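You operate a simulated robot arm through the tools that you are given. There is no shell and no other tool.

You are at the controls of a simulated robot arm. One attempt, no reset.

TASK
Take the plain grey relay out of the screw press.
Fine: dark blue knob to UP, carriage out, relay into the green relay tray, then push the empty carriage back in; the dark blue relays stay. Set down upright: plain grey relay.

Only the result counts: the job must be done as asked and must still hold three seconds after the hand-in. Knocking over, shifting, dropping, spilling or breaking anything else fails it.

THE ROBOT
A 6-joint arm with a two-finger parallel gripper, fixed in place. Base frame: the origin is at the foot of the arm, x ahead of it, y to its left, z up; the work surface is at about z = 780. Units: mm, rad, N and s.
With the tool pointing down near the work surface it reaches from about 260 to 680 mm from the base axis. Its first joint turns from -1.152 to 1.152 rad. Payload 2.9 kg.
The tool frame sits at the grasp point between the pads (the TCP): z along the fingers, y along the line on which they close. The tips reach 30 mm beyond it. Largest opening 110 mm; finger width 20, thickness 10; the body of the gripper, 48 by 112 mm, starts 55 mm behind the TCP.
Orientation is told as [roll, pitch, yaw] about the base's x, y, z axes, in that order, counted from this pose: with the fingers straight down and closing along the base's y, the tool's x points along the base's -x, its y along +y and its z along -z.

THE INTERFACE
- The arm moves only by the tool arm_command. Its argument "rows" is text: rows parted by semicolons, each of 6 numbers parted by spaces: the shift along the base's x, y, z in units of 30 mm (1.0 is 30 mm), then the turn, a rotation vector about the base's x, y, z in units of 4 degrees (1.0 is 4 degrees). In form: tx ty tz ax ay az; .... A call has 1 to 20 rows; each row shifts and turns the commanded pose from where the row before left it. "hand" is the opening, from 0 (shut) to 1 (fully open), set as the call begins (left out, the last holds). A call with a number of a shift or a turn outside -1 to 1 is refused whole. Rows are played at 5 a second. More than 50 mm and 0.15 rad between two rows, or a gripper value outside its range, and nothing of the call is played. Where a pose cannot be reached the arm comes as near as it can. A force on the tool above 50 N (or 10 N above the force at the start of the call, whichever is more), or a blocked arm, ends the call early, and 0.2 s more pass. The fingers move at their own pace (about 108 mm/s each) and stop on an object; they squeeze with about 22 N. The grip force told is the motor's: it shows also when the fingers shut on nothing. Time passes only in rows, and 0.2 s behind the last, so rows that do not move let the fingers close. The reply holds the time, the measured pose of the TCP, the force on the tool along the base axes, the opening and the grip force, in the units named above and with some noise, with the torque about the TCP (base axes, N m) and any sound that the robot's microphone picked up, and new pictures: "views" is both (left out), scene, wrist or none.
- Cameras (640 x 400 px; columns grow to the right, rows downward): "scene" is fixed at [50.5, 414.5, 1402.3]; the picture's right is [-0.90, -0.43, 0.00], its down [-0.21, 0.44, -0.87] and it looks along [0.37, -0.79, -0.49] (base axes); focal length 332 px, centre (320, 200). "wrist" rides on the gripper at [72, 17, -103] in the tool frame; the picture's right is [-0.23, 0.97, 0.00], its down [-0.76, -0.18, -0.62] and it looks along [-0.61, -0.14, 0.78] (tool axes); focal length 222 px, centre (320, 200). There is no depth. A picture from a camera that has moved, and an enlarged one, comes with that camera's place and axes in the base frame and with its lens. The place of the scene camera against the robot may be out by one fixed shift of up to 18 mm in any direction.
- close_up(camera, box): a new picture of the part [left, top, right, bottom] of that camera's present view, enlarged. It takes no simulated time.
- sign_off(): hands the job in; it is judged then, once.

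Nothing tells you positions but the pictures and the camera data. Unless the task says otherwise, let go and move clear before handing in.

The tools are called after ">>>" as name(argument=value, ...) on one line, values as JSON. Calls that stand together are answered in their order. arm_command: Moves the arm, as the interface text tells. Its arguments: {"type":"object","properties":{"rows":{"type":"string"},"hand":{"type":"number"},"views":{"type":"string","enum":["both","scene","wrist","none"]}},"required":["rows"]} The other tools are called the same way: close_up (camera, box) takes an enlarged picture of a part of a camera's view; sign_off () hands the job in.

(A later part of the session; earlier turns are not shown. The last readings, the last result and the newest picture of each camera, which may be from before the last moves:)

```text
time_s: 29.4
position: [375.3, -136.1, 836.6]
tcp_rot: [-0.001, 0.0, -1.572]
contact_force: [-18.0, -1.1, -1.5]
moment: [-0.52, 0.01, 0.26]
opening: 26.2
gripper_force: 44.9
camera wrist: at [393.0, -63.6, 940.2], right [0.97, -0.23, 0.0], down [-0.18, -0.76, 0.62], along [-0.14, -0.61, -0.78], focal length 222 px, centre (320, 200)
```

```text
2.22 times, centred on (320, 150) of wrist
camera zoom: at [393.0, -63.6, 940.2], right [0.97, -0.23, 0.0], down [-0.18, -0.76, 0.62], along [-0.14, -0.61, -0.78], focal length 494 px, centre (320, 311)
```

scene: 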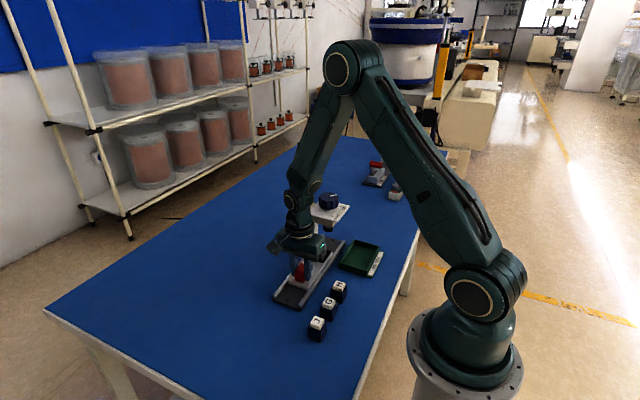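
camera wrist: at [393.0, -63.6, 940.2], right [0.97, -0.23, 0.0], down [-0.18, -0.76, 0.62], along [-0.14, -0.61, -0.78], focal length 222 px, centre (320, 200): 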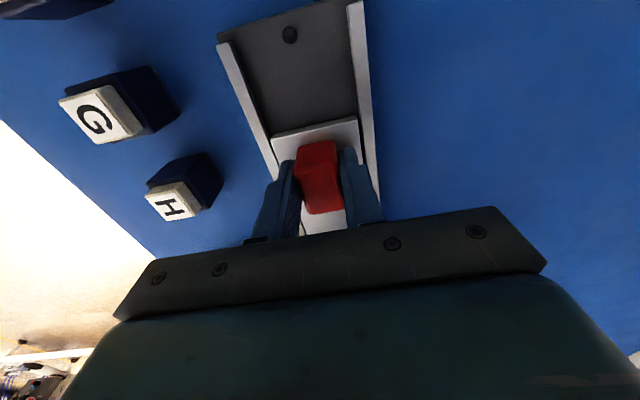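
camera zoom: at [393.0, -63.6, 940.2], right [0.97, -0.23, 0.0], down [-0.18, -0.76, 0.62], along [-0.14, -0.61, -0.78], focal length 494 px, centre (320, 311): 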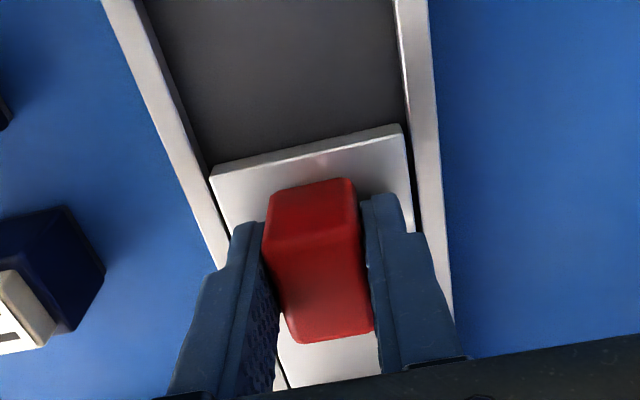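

The carriage slides freely, so I'll keep pulling outward toward its end.

>>> arm_command(rows="-0.03 0.15 0 0 0 0;0 0.25 0 0 0 0;0 0.25 0 0 0 0;0 0.25 0 0 0 0;0 0.25 0 0 0 0;0 0.2 0 0 0 0;0 0.15 0 0 0 0;0 0 0 0 0 0")

>>> close_up(camera="scene", box=[250, 180, 390, 320])

>>> close_up(camera="wrist", box=[200, 60, 440, 240])

```text
time_s: 31.2
position: [375.6, -94.2, 837.2]
tcp_rot: [0.003, -0.008, -1.576]
contact_force: [-8.4, -27.8, -5.3]
moment: [-0.28, 0.12, 0.97]
opening: 26.1
gripper_force: 44.7
camera wrist: at [393.0, -21.6, 940.3], right [0.97, -0.23, 0.0], down [-0.18, -0.76, 0.63], along [-0.14, -0.61, -0.78], focal length 222 px, centre (320, 200)
```

scene: 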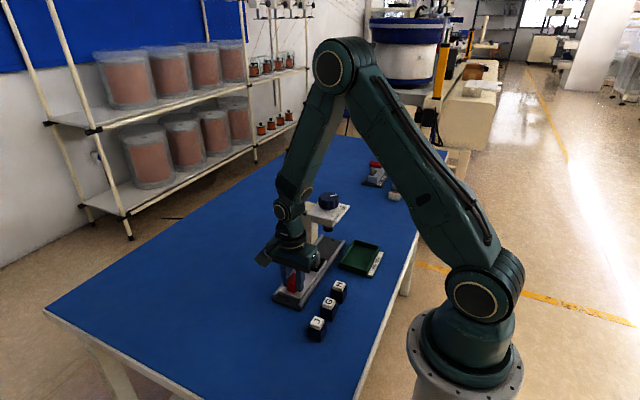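
wrist: 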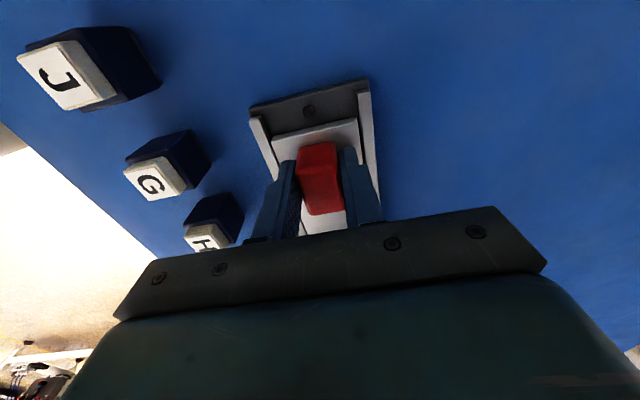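

```text
2.86 times, centred on (320, 250) of scene
camera zoom: at [50.4, 413.8, 1402.6], right [-0.9, -0.43, 0.0], down [-0.21, 0.44, -0.87], along [0.37, -0.79, -0.49], focal length 948 px, centre (320, 57)
```

zoom: 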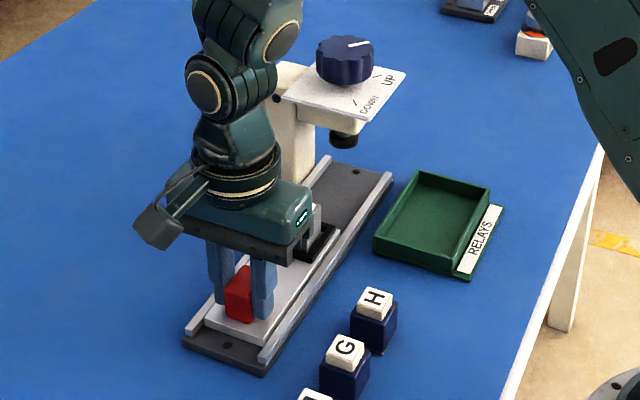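

```text
2.22 times, centred on (320, 150) of wrist
camera zoom: at [393.0, -21.6, 940.3], right [0.97, -0.23, 0.0], down [-0.18, -0.76, 0.63], along [-0.14, -0.61, -0.78], focal length 494 px, centre (320, 311)
```

zoom: 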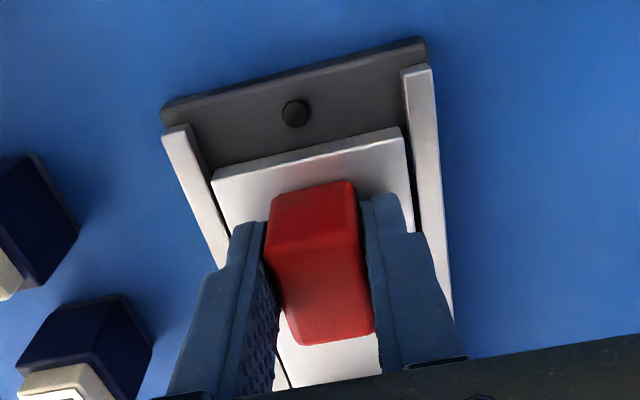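

The -28 N reaction at y≈-94 means the carriage has hit its outer stop, after about 103 mm of travel. I'll back off the load, release and rise.

>>> arm_command(rows="0.02 -0.09 0 0 0 0;0 0 0 0 0 0", views="none")

>>> arm_command(rows="0 0 0 0 0 0;0 0 0 0 0 0;0 0 0.5 0 0 0;0 0 1 0 0 0;0 0 1 0 0 0;0 0 1 0 0 0;0 0 1 0 0 0;0 0 0 0 0 0", hand=0.45)

>>> close_up(camera="wrist", box=[240, 80, 440, 230])

>>> close_up(camera="scene", box=[250, 180, 390, 320])

```text
time_s: 31.8
position: [374.4, -94.1, 837.3]
tcp_rot: [0.0, -0.003, -1.573]
contact_force: [-10.7, -9.3, 6.1]
moment: [-1.39, 0.12, 0.39]
opening: 26.1
gripper_force: 45.2
```

```text
time_s: 33.6
position: [375.6, -94.5, 972.2]
tcp_rot: [0.0, 0.0, -1.569]
contact_force: [-0.6, -0.2, -0.2]
moment: [0.03, -0.01, -0.03]
opening: 49.6
gripper_force: 0.0
camera wrist: at [392.8, -21.8, 1075.5], right [0.97, -0.23, 0.0], down [-0.18, -0.76, 0.62], along [-0.14, -0.61, -0.78], focal length 222 px, centre (320, 200)
```

scene: 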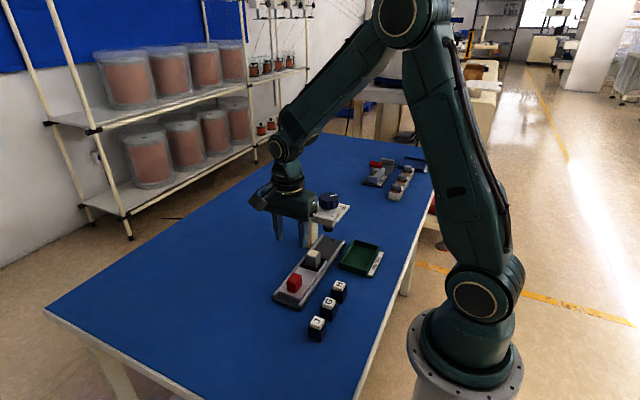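
wrist: 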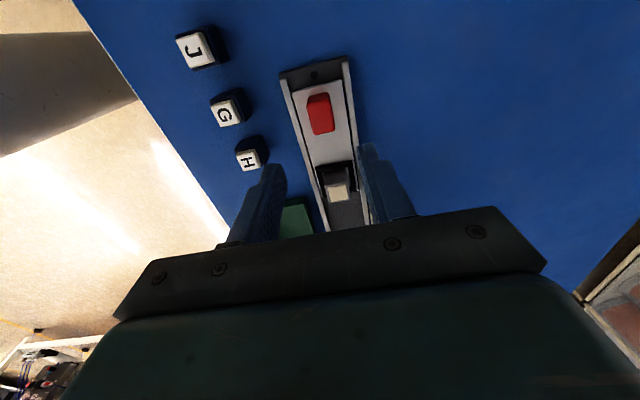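

```text
2.67 times, centred on (340, 155) of wrist
camera zoom: at [392.8, -21.8, 1075.5], right [0.97, -0.23, 0.0], down [-0.18, -0.76, 0.62], along [-0.14, -0.61, -0.78], focal length 592 px, centre (267, 320)
```

zoom: 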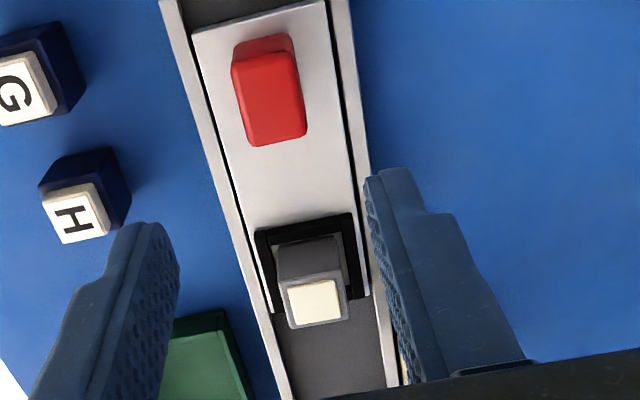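

```text
2.86 times, centred on (320, 250) of scene
camera zoom: at [50.5, 414.5, 1402.3], right [-0.9, -0.43, 0.0], down [-0.21, 0.44, -0.87], along [0.37, -0.79, -0.49], focal length 948 px, centre (320, 57)
```

zoom: 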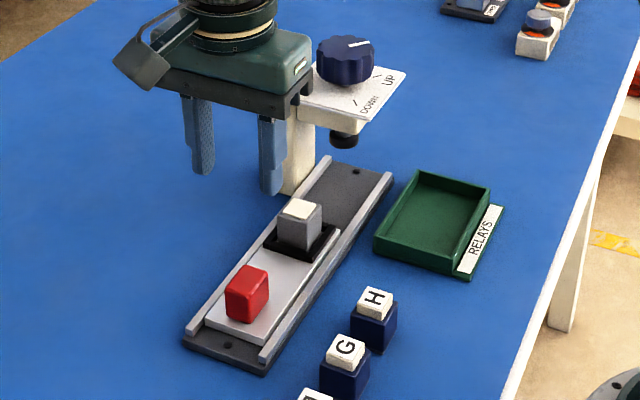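

The carriage is out and the relay sits in its black socket at about (376.5, -196), cap top near z≈846. I'll move over it for a second view before descending.

>>> arm_command(rows="0 -0.5 0 0 0 0;0 -0.7 0 0 0 0;0 -0.8 0 0 0 0;0.03 -0.8 0 0 0 0;0 -0.58 0 0 0 0;0 0 0 0 0 0", hand=0.6)

>>> close_up(camera="wrist", box=[240, 80, 440, 230])

>>> close_up(camera="wrist", box=[120, 0, 440, 230])

```text
time_s: 35.0
position: [376.0, -195.0, 972.7]
tcp_rot: [0.001, 0.001, -1.569]
contact_force: [1.0, 0.0, 0.0]
moment: [-0.02, 0.0, 0.02]
opening: 65.9
gripper_force: 0.1
camera wrist: at [394.5, -122.7, 1075.2], right [0.97, -0.23, 0.0], down [-0.18, -0.76, 0.62], along [-0.14, -0.61, -0.78], focal length 222 px, centre (320, 200)
```

scene: 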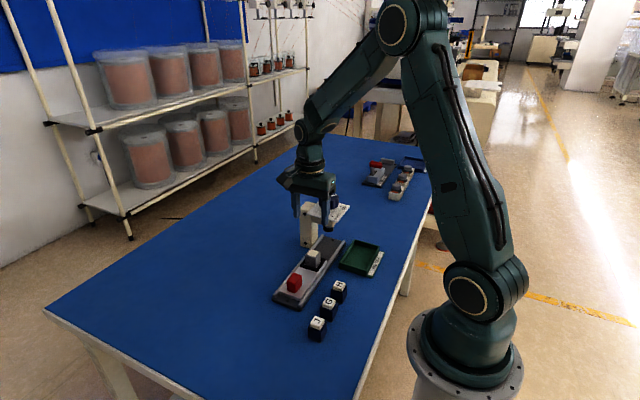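
wrist: 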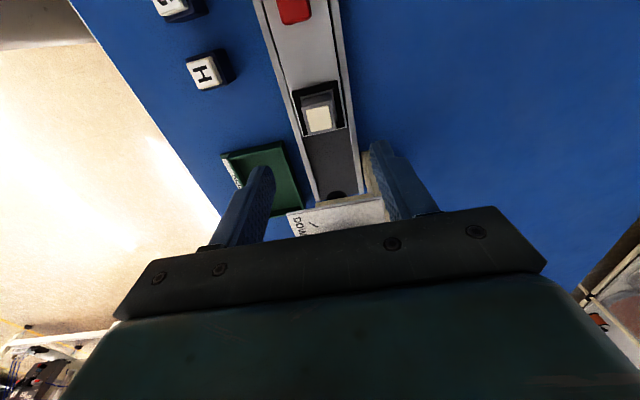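

```text
2.67 times, centred on (340, 155) of wrist
camera zoom: at [394.5, -122.7, 1075.2], right [0.97, -0.23, 0.0], down [-0.18, -0.76, 0.62], along [-0.14, -0.61, -0.78], focal length 592 px, centre (267, 320)
```

zoom: 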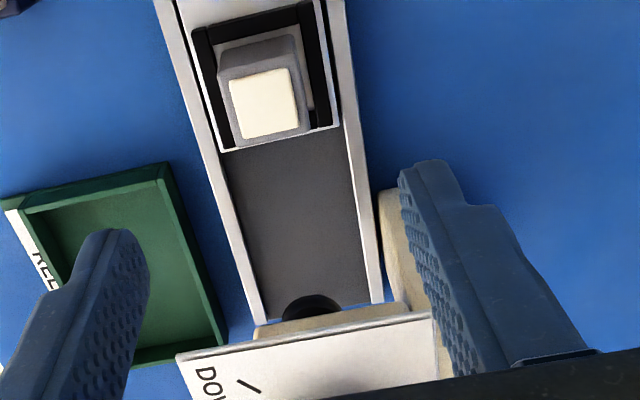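

```text
1.74 times, centred on (280, 115) of wrist
camera zoom: at [394.5, -122.7, 1075.2], right [0.97, -0.23, 0.0], down [-0.18, -0.76, 0.62], along [-0.14, -0.61, -0.78], focal length 386 px, centre (390, 348)
```

zoom: 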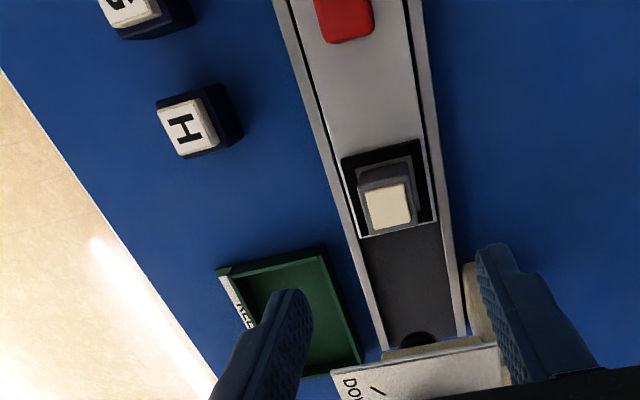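

The relay is at about (376, -199), body ~33 mm wide, top z≈840. I'll descend so the tips reach z≈811, above the socket frame, and stop to check.

>>> arm_command(rows="0 -0.12 -0.6 0 0 0;0 0 -0.8 0 0 0;0 0 -0.8 0 0 0;0 0 -0.8 0 0 0;0 0 -0.6 0 0 0;0 0 -0.4 0 0 0;0 0 0 0 0 0", hand=0.52)

>>> close_up(camera="wrist", box=[220, 80, 420, 230])

>>> close_up(camera="scene", box=[270, 200, 370, 300])

```text
time_s: 36.6
position: [375.0, -198.4, 852.8]
tcp_rot: [0.0, 0.001, -1.571]
contact_force: [-0.2, -0.4, -0.4]
moment: [0.03, 0.01, 0.01]
opening: 57.4
gripper_force: 0.0
camera wrist: at [394.1, -126.6, 955.6], right [0.97, -0.23, 0.0], down [-0.18, -0.76, 0.62], along [-0.14, -0.61, -0.78], focal length 222 px, centre (320, 200)
```

scene: 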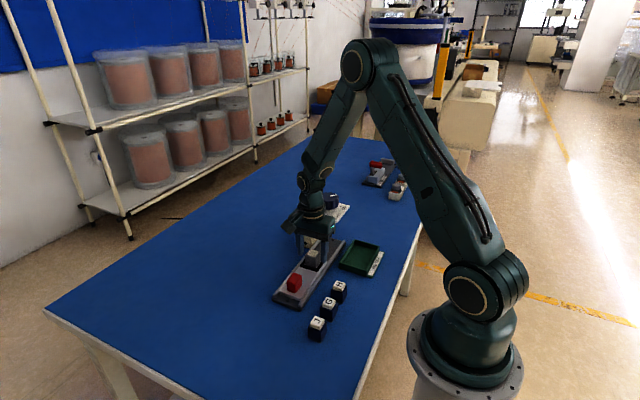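
wrist: 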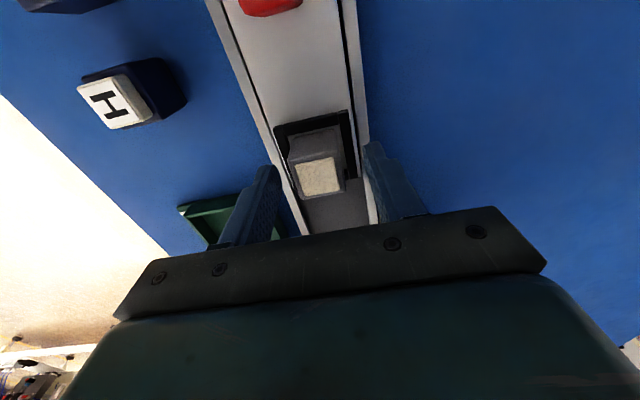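

```text
2.67 times, centred on (320, 155) of wrist
camera zoom: at [394.1, -126.6, 955.6], right [0.97, -0.23, 0.0], down [-0.18, -0.76, 0.62], along [-0.14, -0.61, -0.78], focal length 592 px, centre (320, 320)
```

zoom: 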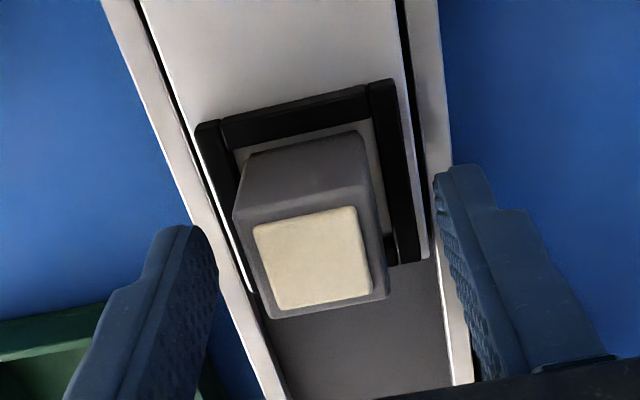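

```text
4.00 times, centred on (320, 250) of scene
camera zoom: at [50.5, 414.5, 1402.3], right [-0.9, -0.43, 0.0], down [-0.21, 0.44, -0.87], along [0.37, -0.79, -0.49], focal length 1326 px, centre (320, 0)
```

zoom: 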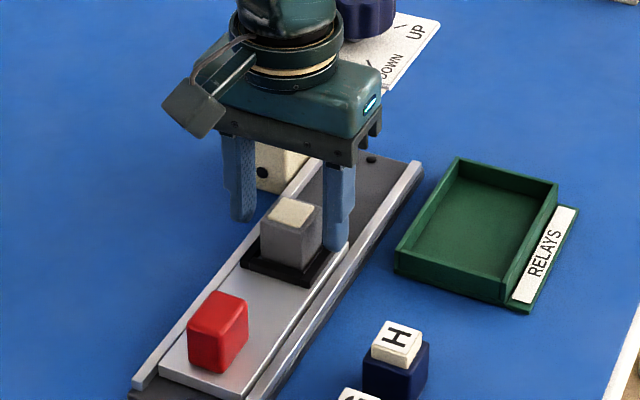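

The relay is centred between the fingers. Lowering 12 mm more and gripping.

>>> arm_command(rows="0 0 -0.2 0 0 0;0 0 -0.2 0 0 0;0 0 0 0 0 0", views="none")

>>> arm_command(rows="0 0 0 0 0 0;0 0 0 0 0 0;0 0 0 0 0 0;0 0 0 0 0 0", hand=0.1)

>>> close_up(camera="wrist", box=[220, 80, 420, 230])

>>> close_up(camera="scene", box=[270, 200, 370, 300])

```text
time_s: 37.4
position: [375.5, -199.2, 839.7]
tcp_rot: [0.001, 0.0, -1.57]
contact_force: [-0.1, -0.2, 0.3]
moment: [-0.02, -0.03, 0.0]
opening: 57.1
gripper_force: 0.1
```

```text
time_s: 38.4
position: [377.7, -199.7, 840.0]
tcp_rot: [0.001, -0.001, -1.57]
contact_force: [0.0, -0.3, 0.3]
moment: [0.04, -0.03, 0.01]
opening: 31.3
gripper_force: 21.8
camera wrist: at [394.1, -126.7, 943.4], right [0.97, -0.23, 0.0], down [-0.18, -0.76, 0.62], along [-0.14, -0.61, -0.78], focal length 222 px, centre (320, 200)
```

scene: 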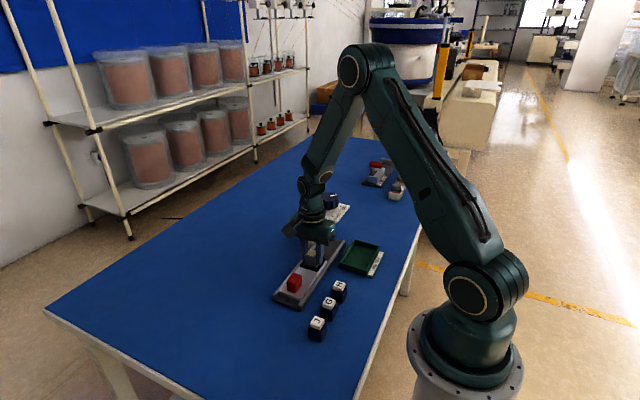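
wrist: 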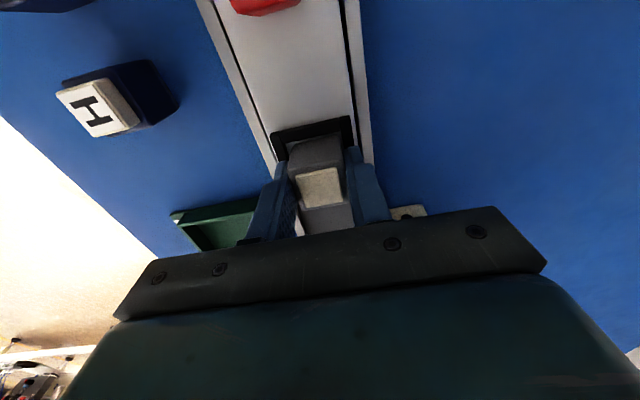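

```text
2.67 times, centred on (320, 155) of wrist
camera zoom: at [394.1, -126.7, 943.4], right [0.97, -0.23, 0.0], down [-0.18, -0.76, 0.62], along [-0.14, -0.61, -0.78], focal length 592 px, centre (320, 320)
```

zoom: 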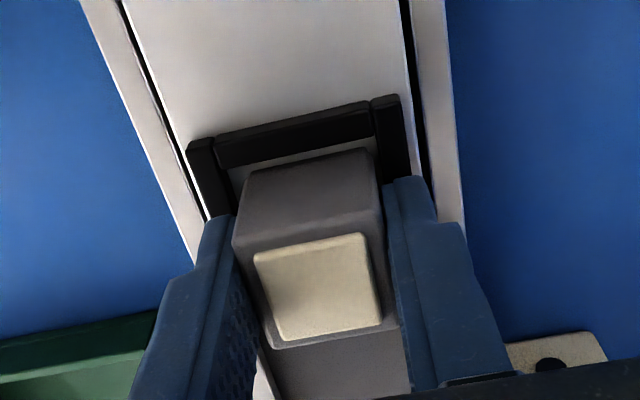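

```text
4.00 times, centred on (320, 250) of scene
camera zoom: at [50.5, 414.5, 1402.3], right [-0.9, -0.43, 0.0], down [-0.21, 0.44, -0.87], along [0.37, -0.79, -0.49], focal length 1326 px, centre (320, 0)
```

zoom: 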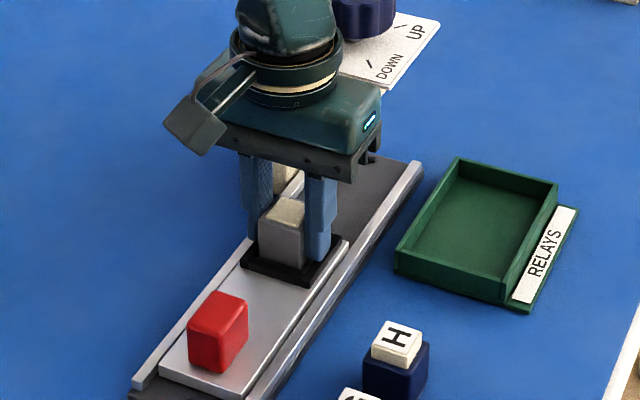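

The relay is gripped (31 mm). I'll lift it straight up out of the socket.

>>> arm_command(rows="0 0 0.2 0 0 0;0 0 0.4 0 0 0;0 0 0.6 0 0 0;0 0 0.8 0 0 0;0 0 0.8 0 0 0;0 0 0.8 0 0 0;0 0 0.8 0 0 0;0 0 0.4 0 0 0;0 0 0.2 0 0 0;0 0 0 0 0 0")

>>> close_up(camera="scene", box=[260, 150, 400, 290])

>>> close_up(camera="wrist", box=[120, 0, 440, 230])

```text
time_s: 40.6
position: [376.0, -199.0, 990.6]
tcp_rot: [0.0, -0.001, -1.571]
contact_force: [0.4, -0.6, -0.8]
moment: [0.01, -0.02, 0.0]
opening: 31.3
gripper_force: 21.5
camera wrist: at [393.9, -127.1, 1094.0], right [0.97, -0.23, 0.0], down [-0.18, -0.76, 0.62], along [-0.14, -0.61, -0.78], focal length 222 px, centre (320, 200)
```

scene: 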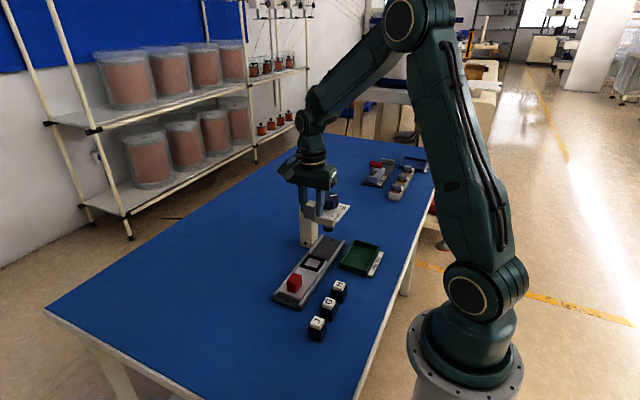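
wrist: 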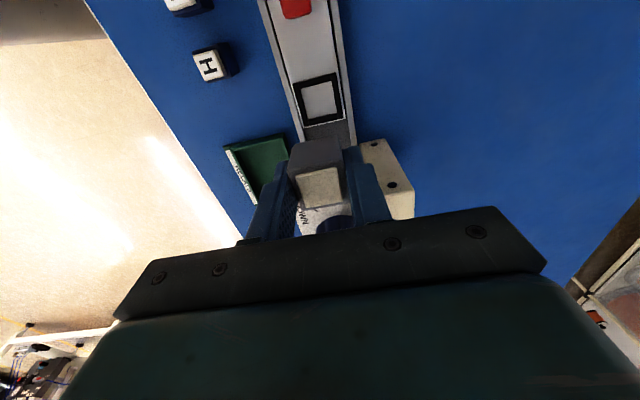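

```text
2.86 times, centred on (330, 220) of scene
camera zoom: at [50.5, 414.5, 1402.3], right [-0.9, -0.43, 0.0], down [-0.21, 0.44, -0.87], along [0.37, -0.79, -0.49], focal length 948 px, centre (291, 143)
```

zoom: 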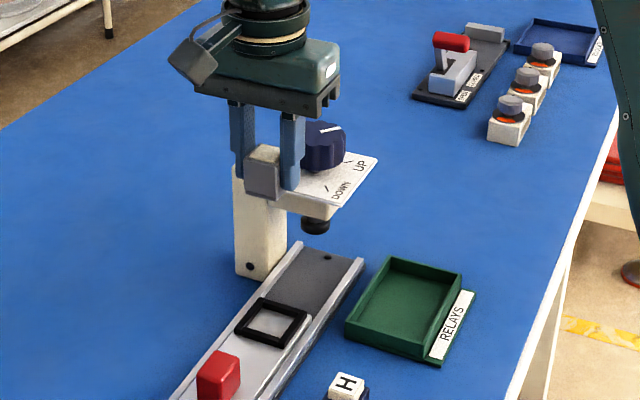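

```text
1.74 times, centred on (280, 115) of wrist
camera zoom: at [393.9, -127.1, 1094.0], right [0.97, -0.23, 0.0], down [-0.18, -0.76, 0.62], along [-0.14, -0.61, -0.78], focal length 386 px, centre (390, 348)
```

zoom: 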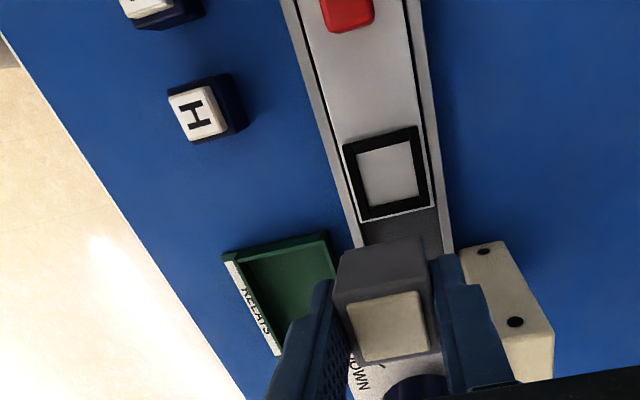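

The socket is empty and the relay hangs straight in the gripper. I'll move -x clear of the press while rotating back to yaw 0, then move over the tray.

>>> arm_command(rows="-0.1 0 0 0 0 0.5;-0.2 0 0 0 0 0.98;-0.2 0 0 0 0 0.98;-0.2 0 0 0 0 0.98;-0.2 0 0 0 0 0.98;-0.2 0 0 0 0 0.98;-0.2 0 0 0 0 0.98;-0.2 0 0 0 0 0.98;-0.2 0 0 0 0 0.98;-0.2 0 0 0 0 0.98;-0.2 0 0 0 0 0.98;-0.2 0 0 0 0 0.98;-0.2 0 0 0 0 0.98;-0.2 0 0 0 0 0.98;-0.2 0 0 0 0 0.98;-0.2 0 0 0 0 0.98;-0.2 0 0 0 0 0.98;-0.13 0 0 0 0 0.98;0 0 0 0 0 0.98;0 0 0 0 0 0.98", views="none")

>>> arm_command(rows="0 -0.2 0 0 0 0.9;0 -0.4 0 0 0 0.9;0 -0.5 0 0 0 0.9;0 -0.5 0 0 0 0.66;0 -0.5 0 0 0 0;0 -0.5 0 0 0 0;0 -0.27 0 0 0 0;0 0 0 0 0 0")

>>> close_up(camera="scene", box=[260, 150, 400, 290])

>>> close_up(camera="wrist", box=[160, 0, 480, 220])

```text
time_s: 44.8
position: [273.9, -200.1, 990.4]
tcp_rot: [0.001, 0.0, -0.237]
contact_force: [0.6, 0.3, -1.1]
moment: [-0.01, 0.02, 0.01]
opening: 31.4
gripper_force: 21.9
```

```text
time_s: 46.6
position: [273.7, -284.2, 989.0]
tcp_rot: [0.002, 0.0, -0.002]
contact_force: [-0.7, 0.4, -1.3]
moment: [0.0, 0.04, -0.01]
opening: 31.4
gripper_force: 22.1
camera wrist: at [202.0, -268.3, 1093.5], right [0.23, 0.97, 0.0], down [0.76, -0.18, 0.62], along [0.61, -0.14, -0.78], focal length 222 px, centre (320, 200)
```

scene: 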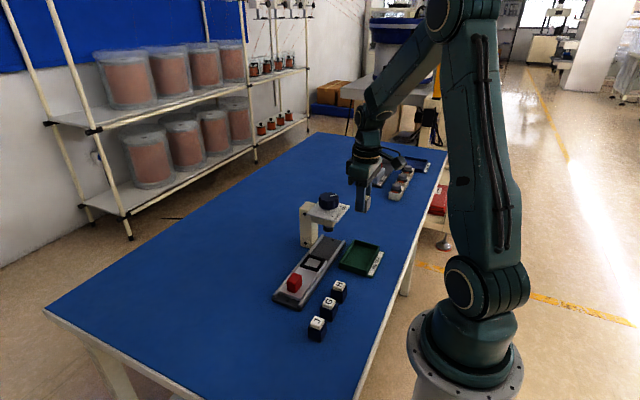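
wrist: 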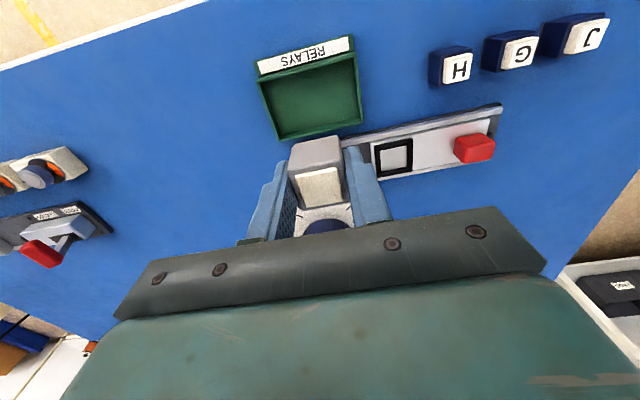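

```text
2.86 times, centred on (330, 220) of scene
camera zoom: at [50.5, 414.5, 1402.3], right [-0.9, -0.43, 0.0], down [-0.21, 0.44, -0.87], along [0.37, -0.79, -0.49], focal length 948 px, centre (291, 143)
```

zoom: 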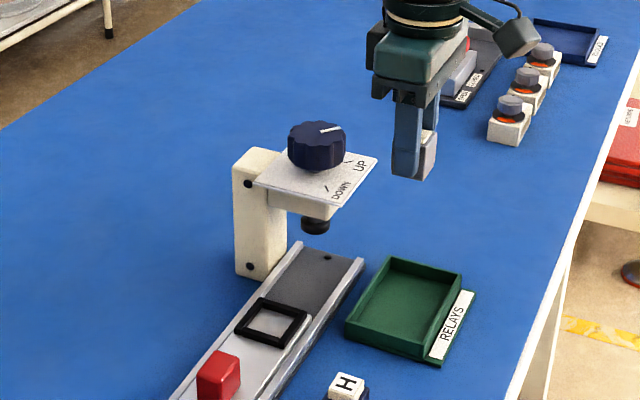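

```text
1.82 times, centred on (320, 110) of wrist
camera zoom: at [202.0, -268.3, 1093.5], right [0.23, 0.97, 0.0], down [0.76, -0.18, 0.62], along [0.61, -0.14, -0.78], focal length 404 px, centre (320, 364)
```

zoom: 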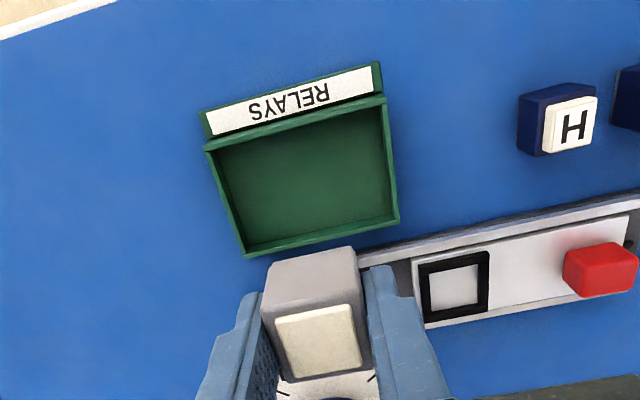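

The tray spans x 238–315 and y -353 to -235. I'll descend over its centre to about z 870 and check clearance to the press plate.

>>> arm_command(rows="0 -0.17 -0.5 0 0 0;0 0 -0.8 0 0 0;0 0 -0.8 0 0 0;0 0 -0.8 0 0 0;0 0 -0.7 0 0 0;0 0 -0.4 0 0 0;0 0 0 0 0 0")

>>> close_up(camera="scene", box=[290, 160, 410, 280])

>>> close_up(camera="wrist", box=[160, 0, 480, 220])

```text
time_s: 48.2
position: [274.2, -289.5, 869.6]
tcp_rot: [-0.001, 0.001, -0.001]
contact_force: [0.4, 0.4, -0.9]
moment: [0.02, 0.01, 0.01]
opening: 31.6
gripper_force: 21.5
camera wrist: at [202.1, -273.2, 973.6], right [0.23, 0.97, 0.0], down [0.76, -0.18, 0.62], along [0.61, -0.14, -0.78], focal length 222 px, centre (320, 200)
```

scene: 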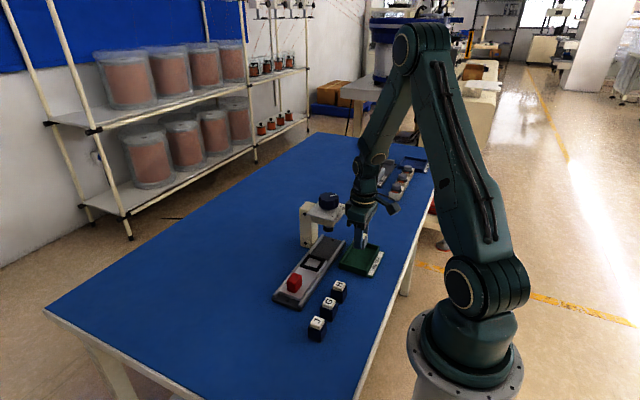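
wrist: 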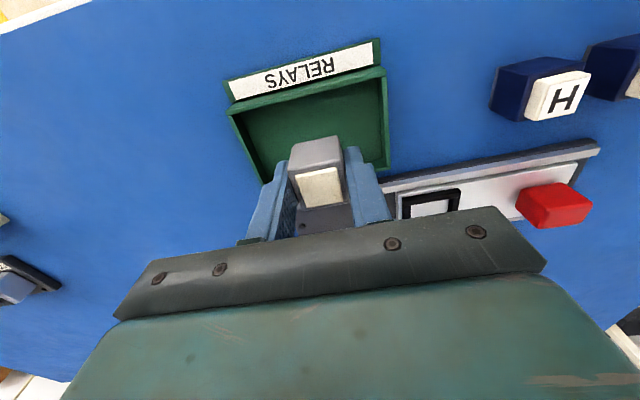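

```text
3.33 times, centred on (350, 220) of scene
camera zoom: at [50.5, 414.5, 1402.3], right [-0.9, -0.43, 0.0], down [-0.21, 0.44, -0.87], along [0.37, -0.79, -0.49], focal length 1105 px, centre (220, 133)
```

zoom: 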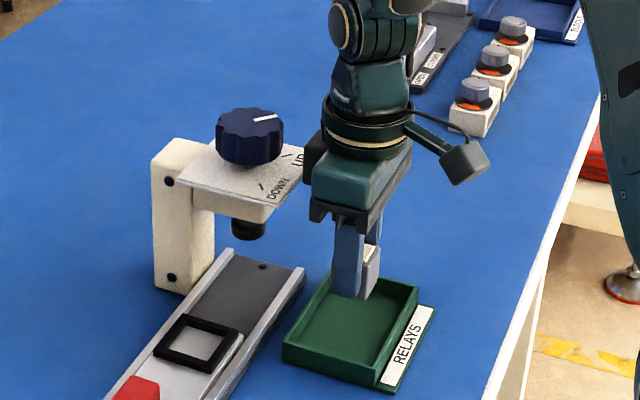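

```text
1.82 times, centred on (320, 110) of wrist
camera zoom: at [202.1, -273.2, 973.6], right [0.23, 0.97, 0.0], down [0.76, -0.18, 0.62], along [0.61, -0.14, -0.78], focal length 404 px, centre (320, 364)
```

zoom: 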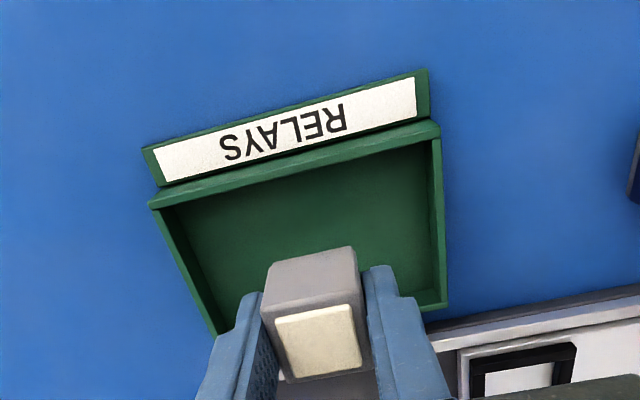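

Clearance to the press plate looks adequate at roughly 20 mm. I'll lower slowly toward the tray floor, watching for contact.

>>> arm_command(rows="0 0 -0.4 0 0 0;0 0 -0.4 0 0 0;0 0 -0.3 0 0 0;0 0 -0.1 0 0 0;0 0 0 0 0 0", views="scene")

>>> close_up(camera="scene", box=[310, 190, 400, 280])

```text
time_s: 49.4
position: [274.0, -289.8, 834.3]
tcp_rot: [-0.001, 0.0, -0.001]
contact_force: [0.0, 0.1, -1.2]
moment: [0.01, -0.01, 0.02]
opening: 31.2
gripper_force: 21.4
```

scene: 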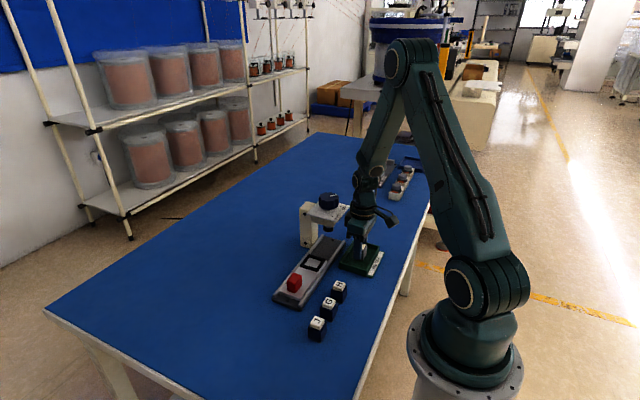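

```text
4.44 times, centred on (355, 235) of scene
camera zoom: at [50.5, 414.5, 1402.3], right [-0.9, -0.43, 0.0], down [-0.21, 0.44, -0.87], along [0.37, -0.79, -0.49], focal length 1474 px, centre (164, 44)
```

zoom: 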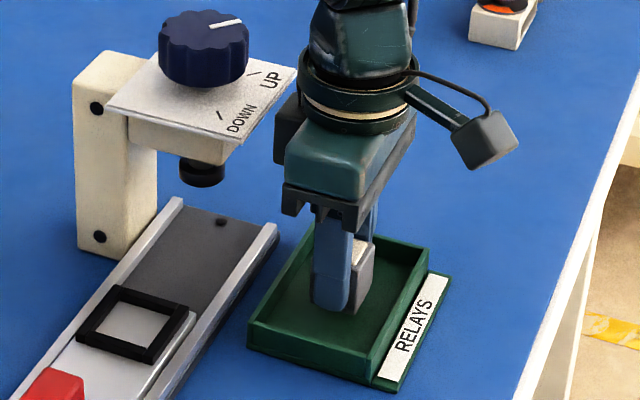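

About 7 mm above the expected contact. Creeping down.

>>> arm_command(rows="0 0 -0.05 0 0 0;0 0 -0.05 0 0 0;0 0 -0.05 0 0 0;0 0 0 0 0 0", views="none")

```text
time_s: 50.4
position: [273.7, -290.9, 829.7]
tcp_rot: [0.0, -0.001, 0.0]
contact_force: [-0.3, -0.4, -0.3]
moment: [0.02, -0.01, -0.02]
opening: 31.2
gripper_force: 21.7
```

>>> arm_command(rows="0 0 -0.04 0 0 0;0 0 -0.04 0 0 0;0 0 0 0 0 0", views="none")

```text
time_s: 51.2
position: [274.0, -290.1, 826.9]
tcp_rot: [0.0, 0.001, -0.002]
contact_force: [0.5, 0.1, -0.5]
moment: [0.02, 0.0, 0.04]
opening: 31.4
gripper_force: 21.8
```

No contact yet, so the relay is still slightly above the floor. I'll keep creeping down.

>>> arm_command(rows="0 0 -0.04 0 0 0;0 0 -0.04 0 0 0;0 0 0 0 0 0", views="none")

```text
time_s: 52.0
position: [273.3, -290.6, 824.1]
tcp_rot: [-0.001, -0.002, 0.0]
contact_force: [-0.7, -0.5, -0.5]
moment: [0.0, -0.02, 0.0]
opening: 31.4
gripper_force: 21.6
```

>>> arm_command(rows="0 0 -0.04 0 0 0;0 0 -0.04 0 0 0;0 0 0 0 0 0", views="scene")

>>> close_up(camera="scene", box=[330, 220, 390, 280])

```text
time_s: 52.8
position: [272.9, -290.7, 822.5]
tcp_rot: [0.001, 0.001, -0.003]
contact_force: [-0.9, 2.4, 14.8]
moment: [0.02, 0.04, -0.01]
opening: 31.6
gripper_force: 22.0
```

scene: 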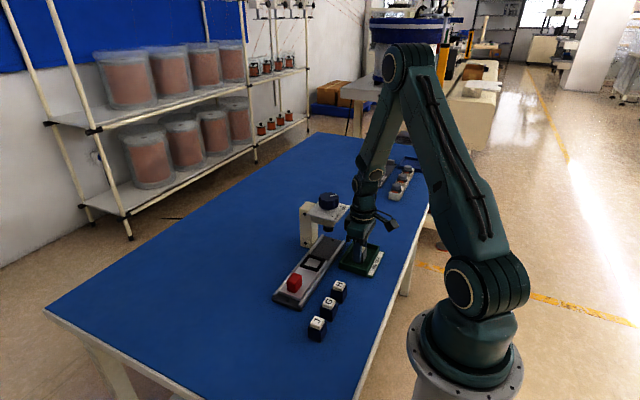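

```text
6.67 times, centred on (360, 250) of scene
camera zoom: at [50.4, 414.7, 1402.3], right [-0.9, -0.43, 0.0], down [-0.21, 0.44, -0.87], along [0.37, -0.79, -0.49], focal length 2211 px, centre (53, -133)
```

zoom: 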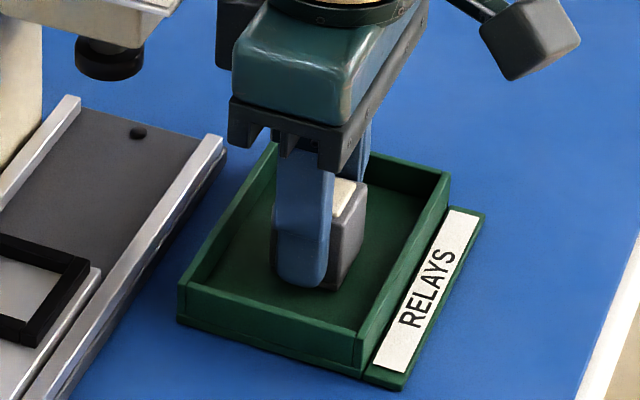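

Contact at 15 N, so the relay is on the tray floor. I'll ease off slightly, open just enough, and lift straight up.

>>> arm_command(rows="0 0 0.02 0 0 0;0 0 0 0 0 0", views="none")

>>> arm_command(rows="0 0 0 0 0 0;0 0 0 0 0 0;0 0 0 0 0 0;0 0 0.2 0 0 0;0 0 0.4 0 0 0;0 0 0.8 0 0 0;0 0 1 0 0 0;0 0 1 0 0 0;0 0 1 0 0 0;0 0 1 0 0 0;0 0 0 0 0 0", hand=0.46)

>>> close_up(camera="scene", box=[290, 170, 410, 280])

>>> close_up(camera="wrist", box=[160, 0, 480, 220])

```text
time_s: 53.4
position: [273.3, -290.4, 822.7]
tcp_rot: [0.001, -0.001, -0.002]
contact_force: [0.7, -0.8, 7.3]
moment: [-0.03, -0.11, 0.02]
opening: 31.4
gripper_force: 22.4
```

```text
time_s: 55.8
position: [273.7, -291.3, 984.6]
tcp_rot: [0.0, 0.002, -0.002]
contact_force: [-0.5, -0.4, -0.2]
moment: [-0.01, -0.01, 0.01]
opening: 50.6
gripper_force: 0.0
camera wrist: at [202.1, -273.7, 1088.6], right [0.23, 0.97, 0.0], down [0.76, -0.18, 0.62], along [0.61, -0.14, -0.78], focal length 222 px, centre (320, 200)
```

scene: 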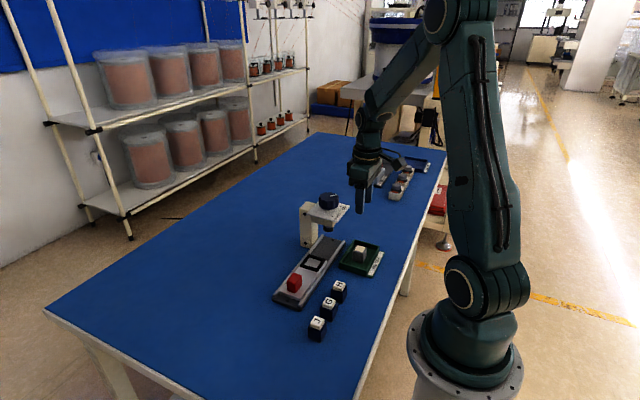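
wrist: 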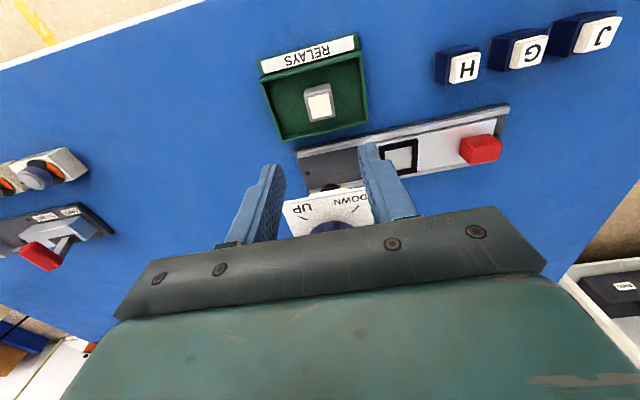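

```text
3.64 times, centred on (350, 225) of scene
camera zoom: at [50.5, 414.5, 1402.3], right [-0.9, -0.43, 0.0], down [-0.21, 0.44, -0.87], along [0.37, -0.79, -0.49], focal length 1206 px, centre (211, 109)
```

zoom: 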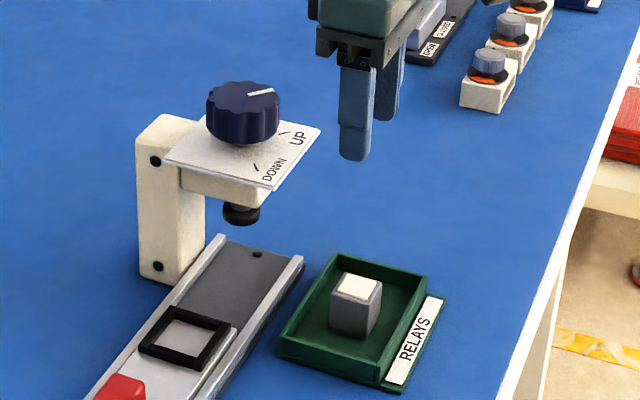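

```text
1.82 times, centred on (320, 110) of wrist
camera zoom: at [202.1, -273.7, 1088.6], right [0.23, 0.97, 0.0], down [0.76, -0.18, 0.62], along [0.61, -0.14, -0.78], focal length 404 px, centre (320, 364)
```

zoom: 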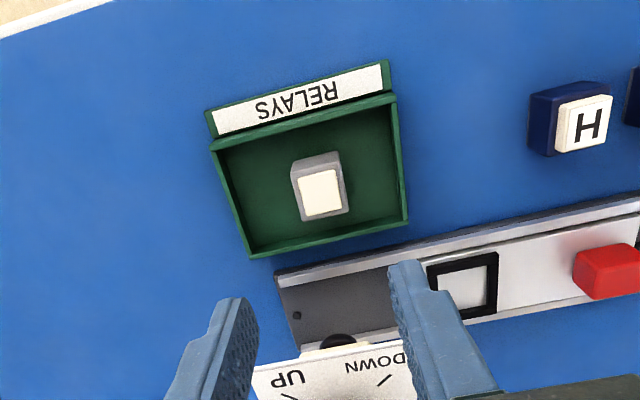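

The relay stands upright in the tray. Now I'll return to the handle: +y clear of the press while rotating to yaw -90°, then +x over the rail.

>>> arm_command(rows="0 0.3285 0 0 0 -0.98;0 0.3285 0 0 0 -0.98;0 0.3285 0 0 0 -0.98;0 0.3285 0 0 0 -0.98;0 0.3285 0 0 0 -0.98;0 0.3285 0 0 0 -0.98;0 0.3285 0 0 0 -0.98;0 0.3285 0 0 0 -0.98;0 0.3285 0 0 0 -0.98;0 0.3285 0 0 0 -0.98;0 0.3285 0 0 0 -0.98;0 0.3285 0 0 0 -0.98;0 0.3285 0 0 0 -0.98;0 0.3285 0 0 0 -0.98;0 0.3285 0 0 0 -0.98;0 0.3285 0 0 0 -0.98;0 0.3285 0 0 0 -0.98;0 0.3285 0 0 0 -0.98;0 0.3285 0 0 0 -0.98;0 0.3285 0 0 0 -0.98", views="none")

>>> arm_command(rows="0.4 0 0 0 0 -0.98;0.6 0 0 0 0 -0.98;0.6 0 0 0 0 -0.94;0.6 0 0 0 0 0;0.6 0 0 0 0 0;0.6 0 0 0 0 0;0 0 0 0 0 0")

>>> close_up(camera="wrist", box=[220, 60, 420, 210])

```text
time_s: 60.0
position: [272.8, -91.9, 984.0]
tcp_rot: [0.0, 0.0, -1.374]
contact_force: [0.9, 0.5, -0.4]
moment: [0.02, -0.01, -0.02]
opening: 50.8
gripper_force: 0.0
```

```text
time_s: 61.6
position: [376.2, -91.5, 984.7]
tcp_rot: [0.001, -0.001, -1.573]
contact_force: [-0.2, 0.9, -0.2]
moment: [-0.02, -0.01, -0.01]
opening: 50.6
gripper_force: 0.1
camera wrist: at [394.2, -19.7, 1088.6], right [0.97, -0.23, 0.0], down [-0.18, -0.76, 0.62], along [-0.14, -0.61, -0.78], focal length 222 px, centre (320, 200)
```

scene: 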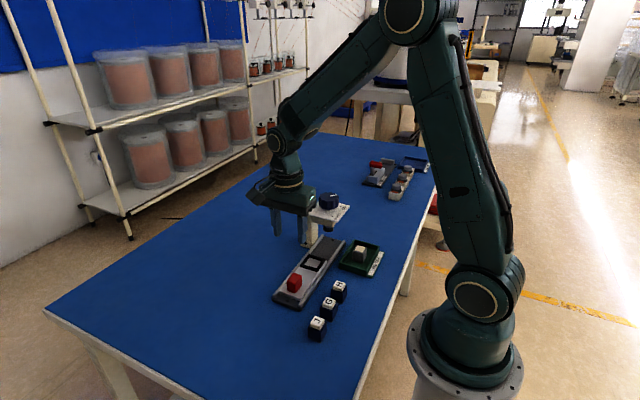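
wrist: 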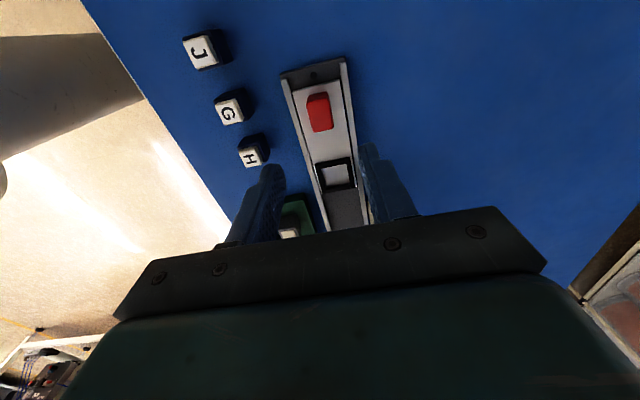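

```text
2.67 times, centred on (320, 135) of wrist
camera zoom: at [394.2, -19.7, 1088.6], right [0.97, -0.23, 0.0], down [-0.18, -0.76, 0.62], along [-0.14, -0.61, -0.78], focal length 592 px, centre (320, 373)
```

zoom: 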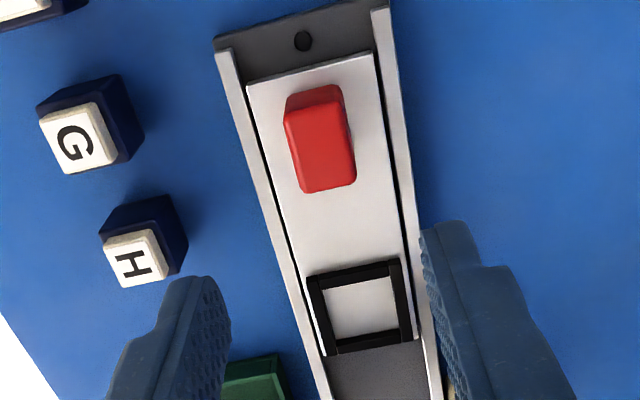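

The carriage is still out with the handle at about (377, -103). Descending onto it again, then gripping.

>>> arm_command(rows="0 -0.13 -0.8 0 0 0;0 0 -0.8 0 0 0;0 0 -0.8 0 0 0;0 0 -0.8 0 0 0;0 0 -0.8 0 0 0;0 0 -0.6 0 0 0;0 0 -0.3 0 0 0;0 0 0 0 0 0")

>>> close_up(camera="wrist", box=[220, 60, 420, 210])

```text
time_s: 63.4
position: [375.4, -95.6, 836.5]
tcp_rot: [-0.001, 0.0, -1.571]
contact_force: [0.1, 1.1, 0.3]
moment: [-0.02, 0.01, -0.02]
opening: 50.5
gripper_force: 0.1
camera wrist: at [392.9, -23.7, 940.7], right [0.97, -0.23, 0.0], down [-0.18, -0.76, 0.62], along [-0.14, -0.61, -0.78], focal length 222 px, centre (320, 200)
```

scene: 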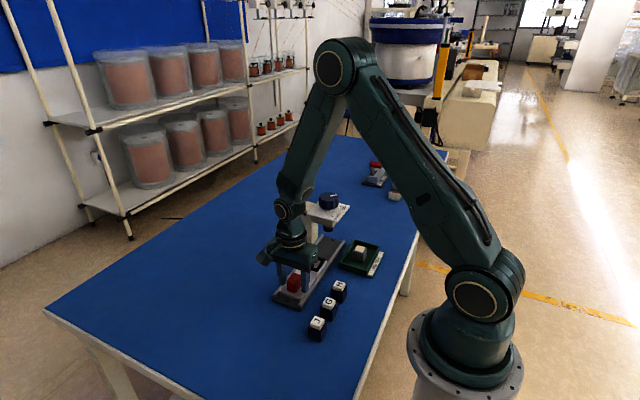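
wrist: 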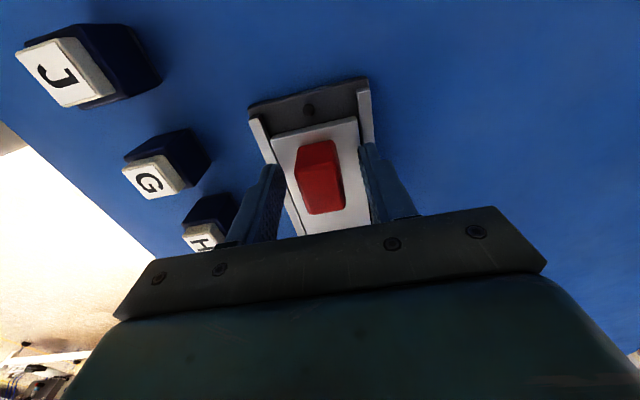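

```text
2.67 times, centred on (320, 135) of wrist
camera zoom: at [392.9, -23.7, 940.7], right [0.97, -0.23, 0.0], down [-0.18, -0.76, 0.62], along [-0.14, -0.61, -0.78], focal length 592 px, centre (320, 373)
```

zoom: 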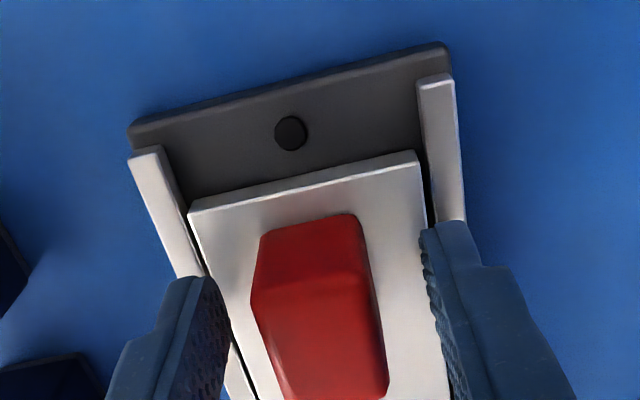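

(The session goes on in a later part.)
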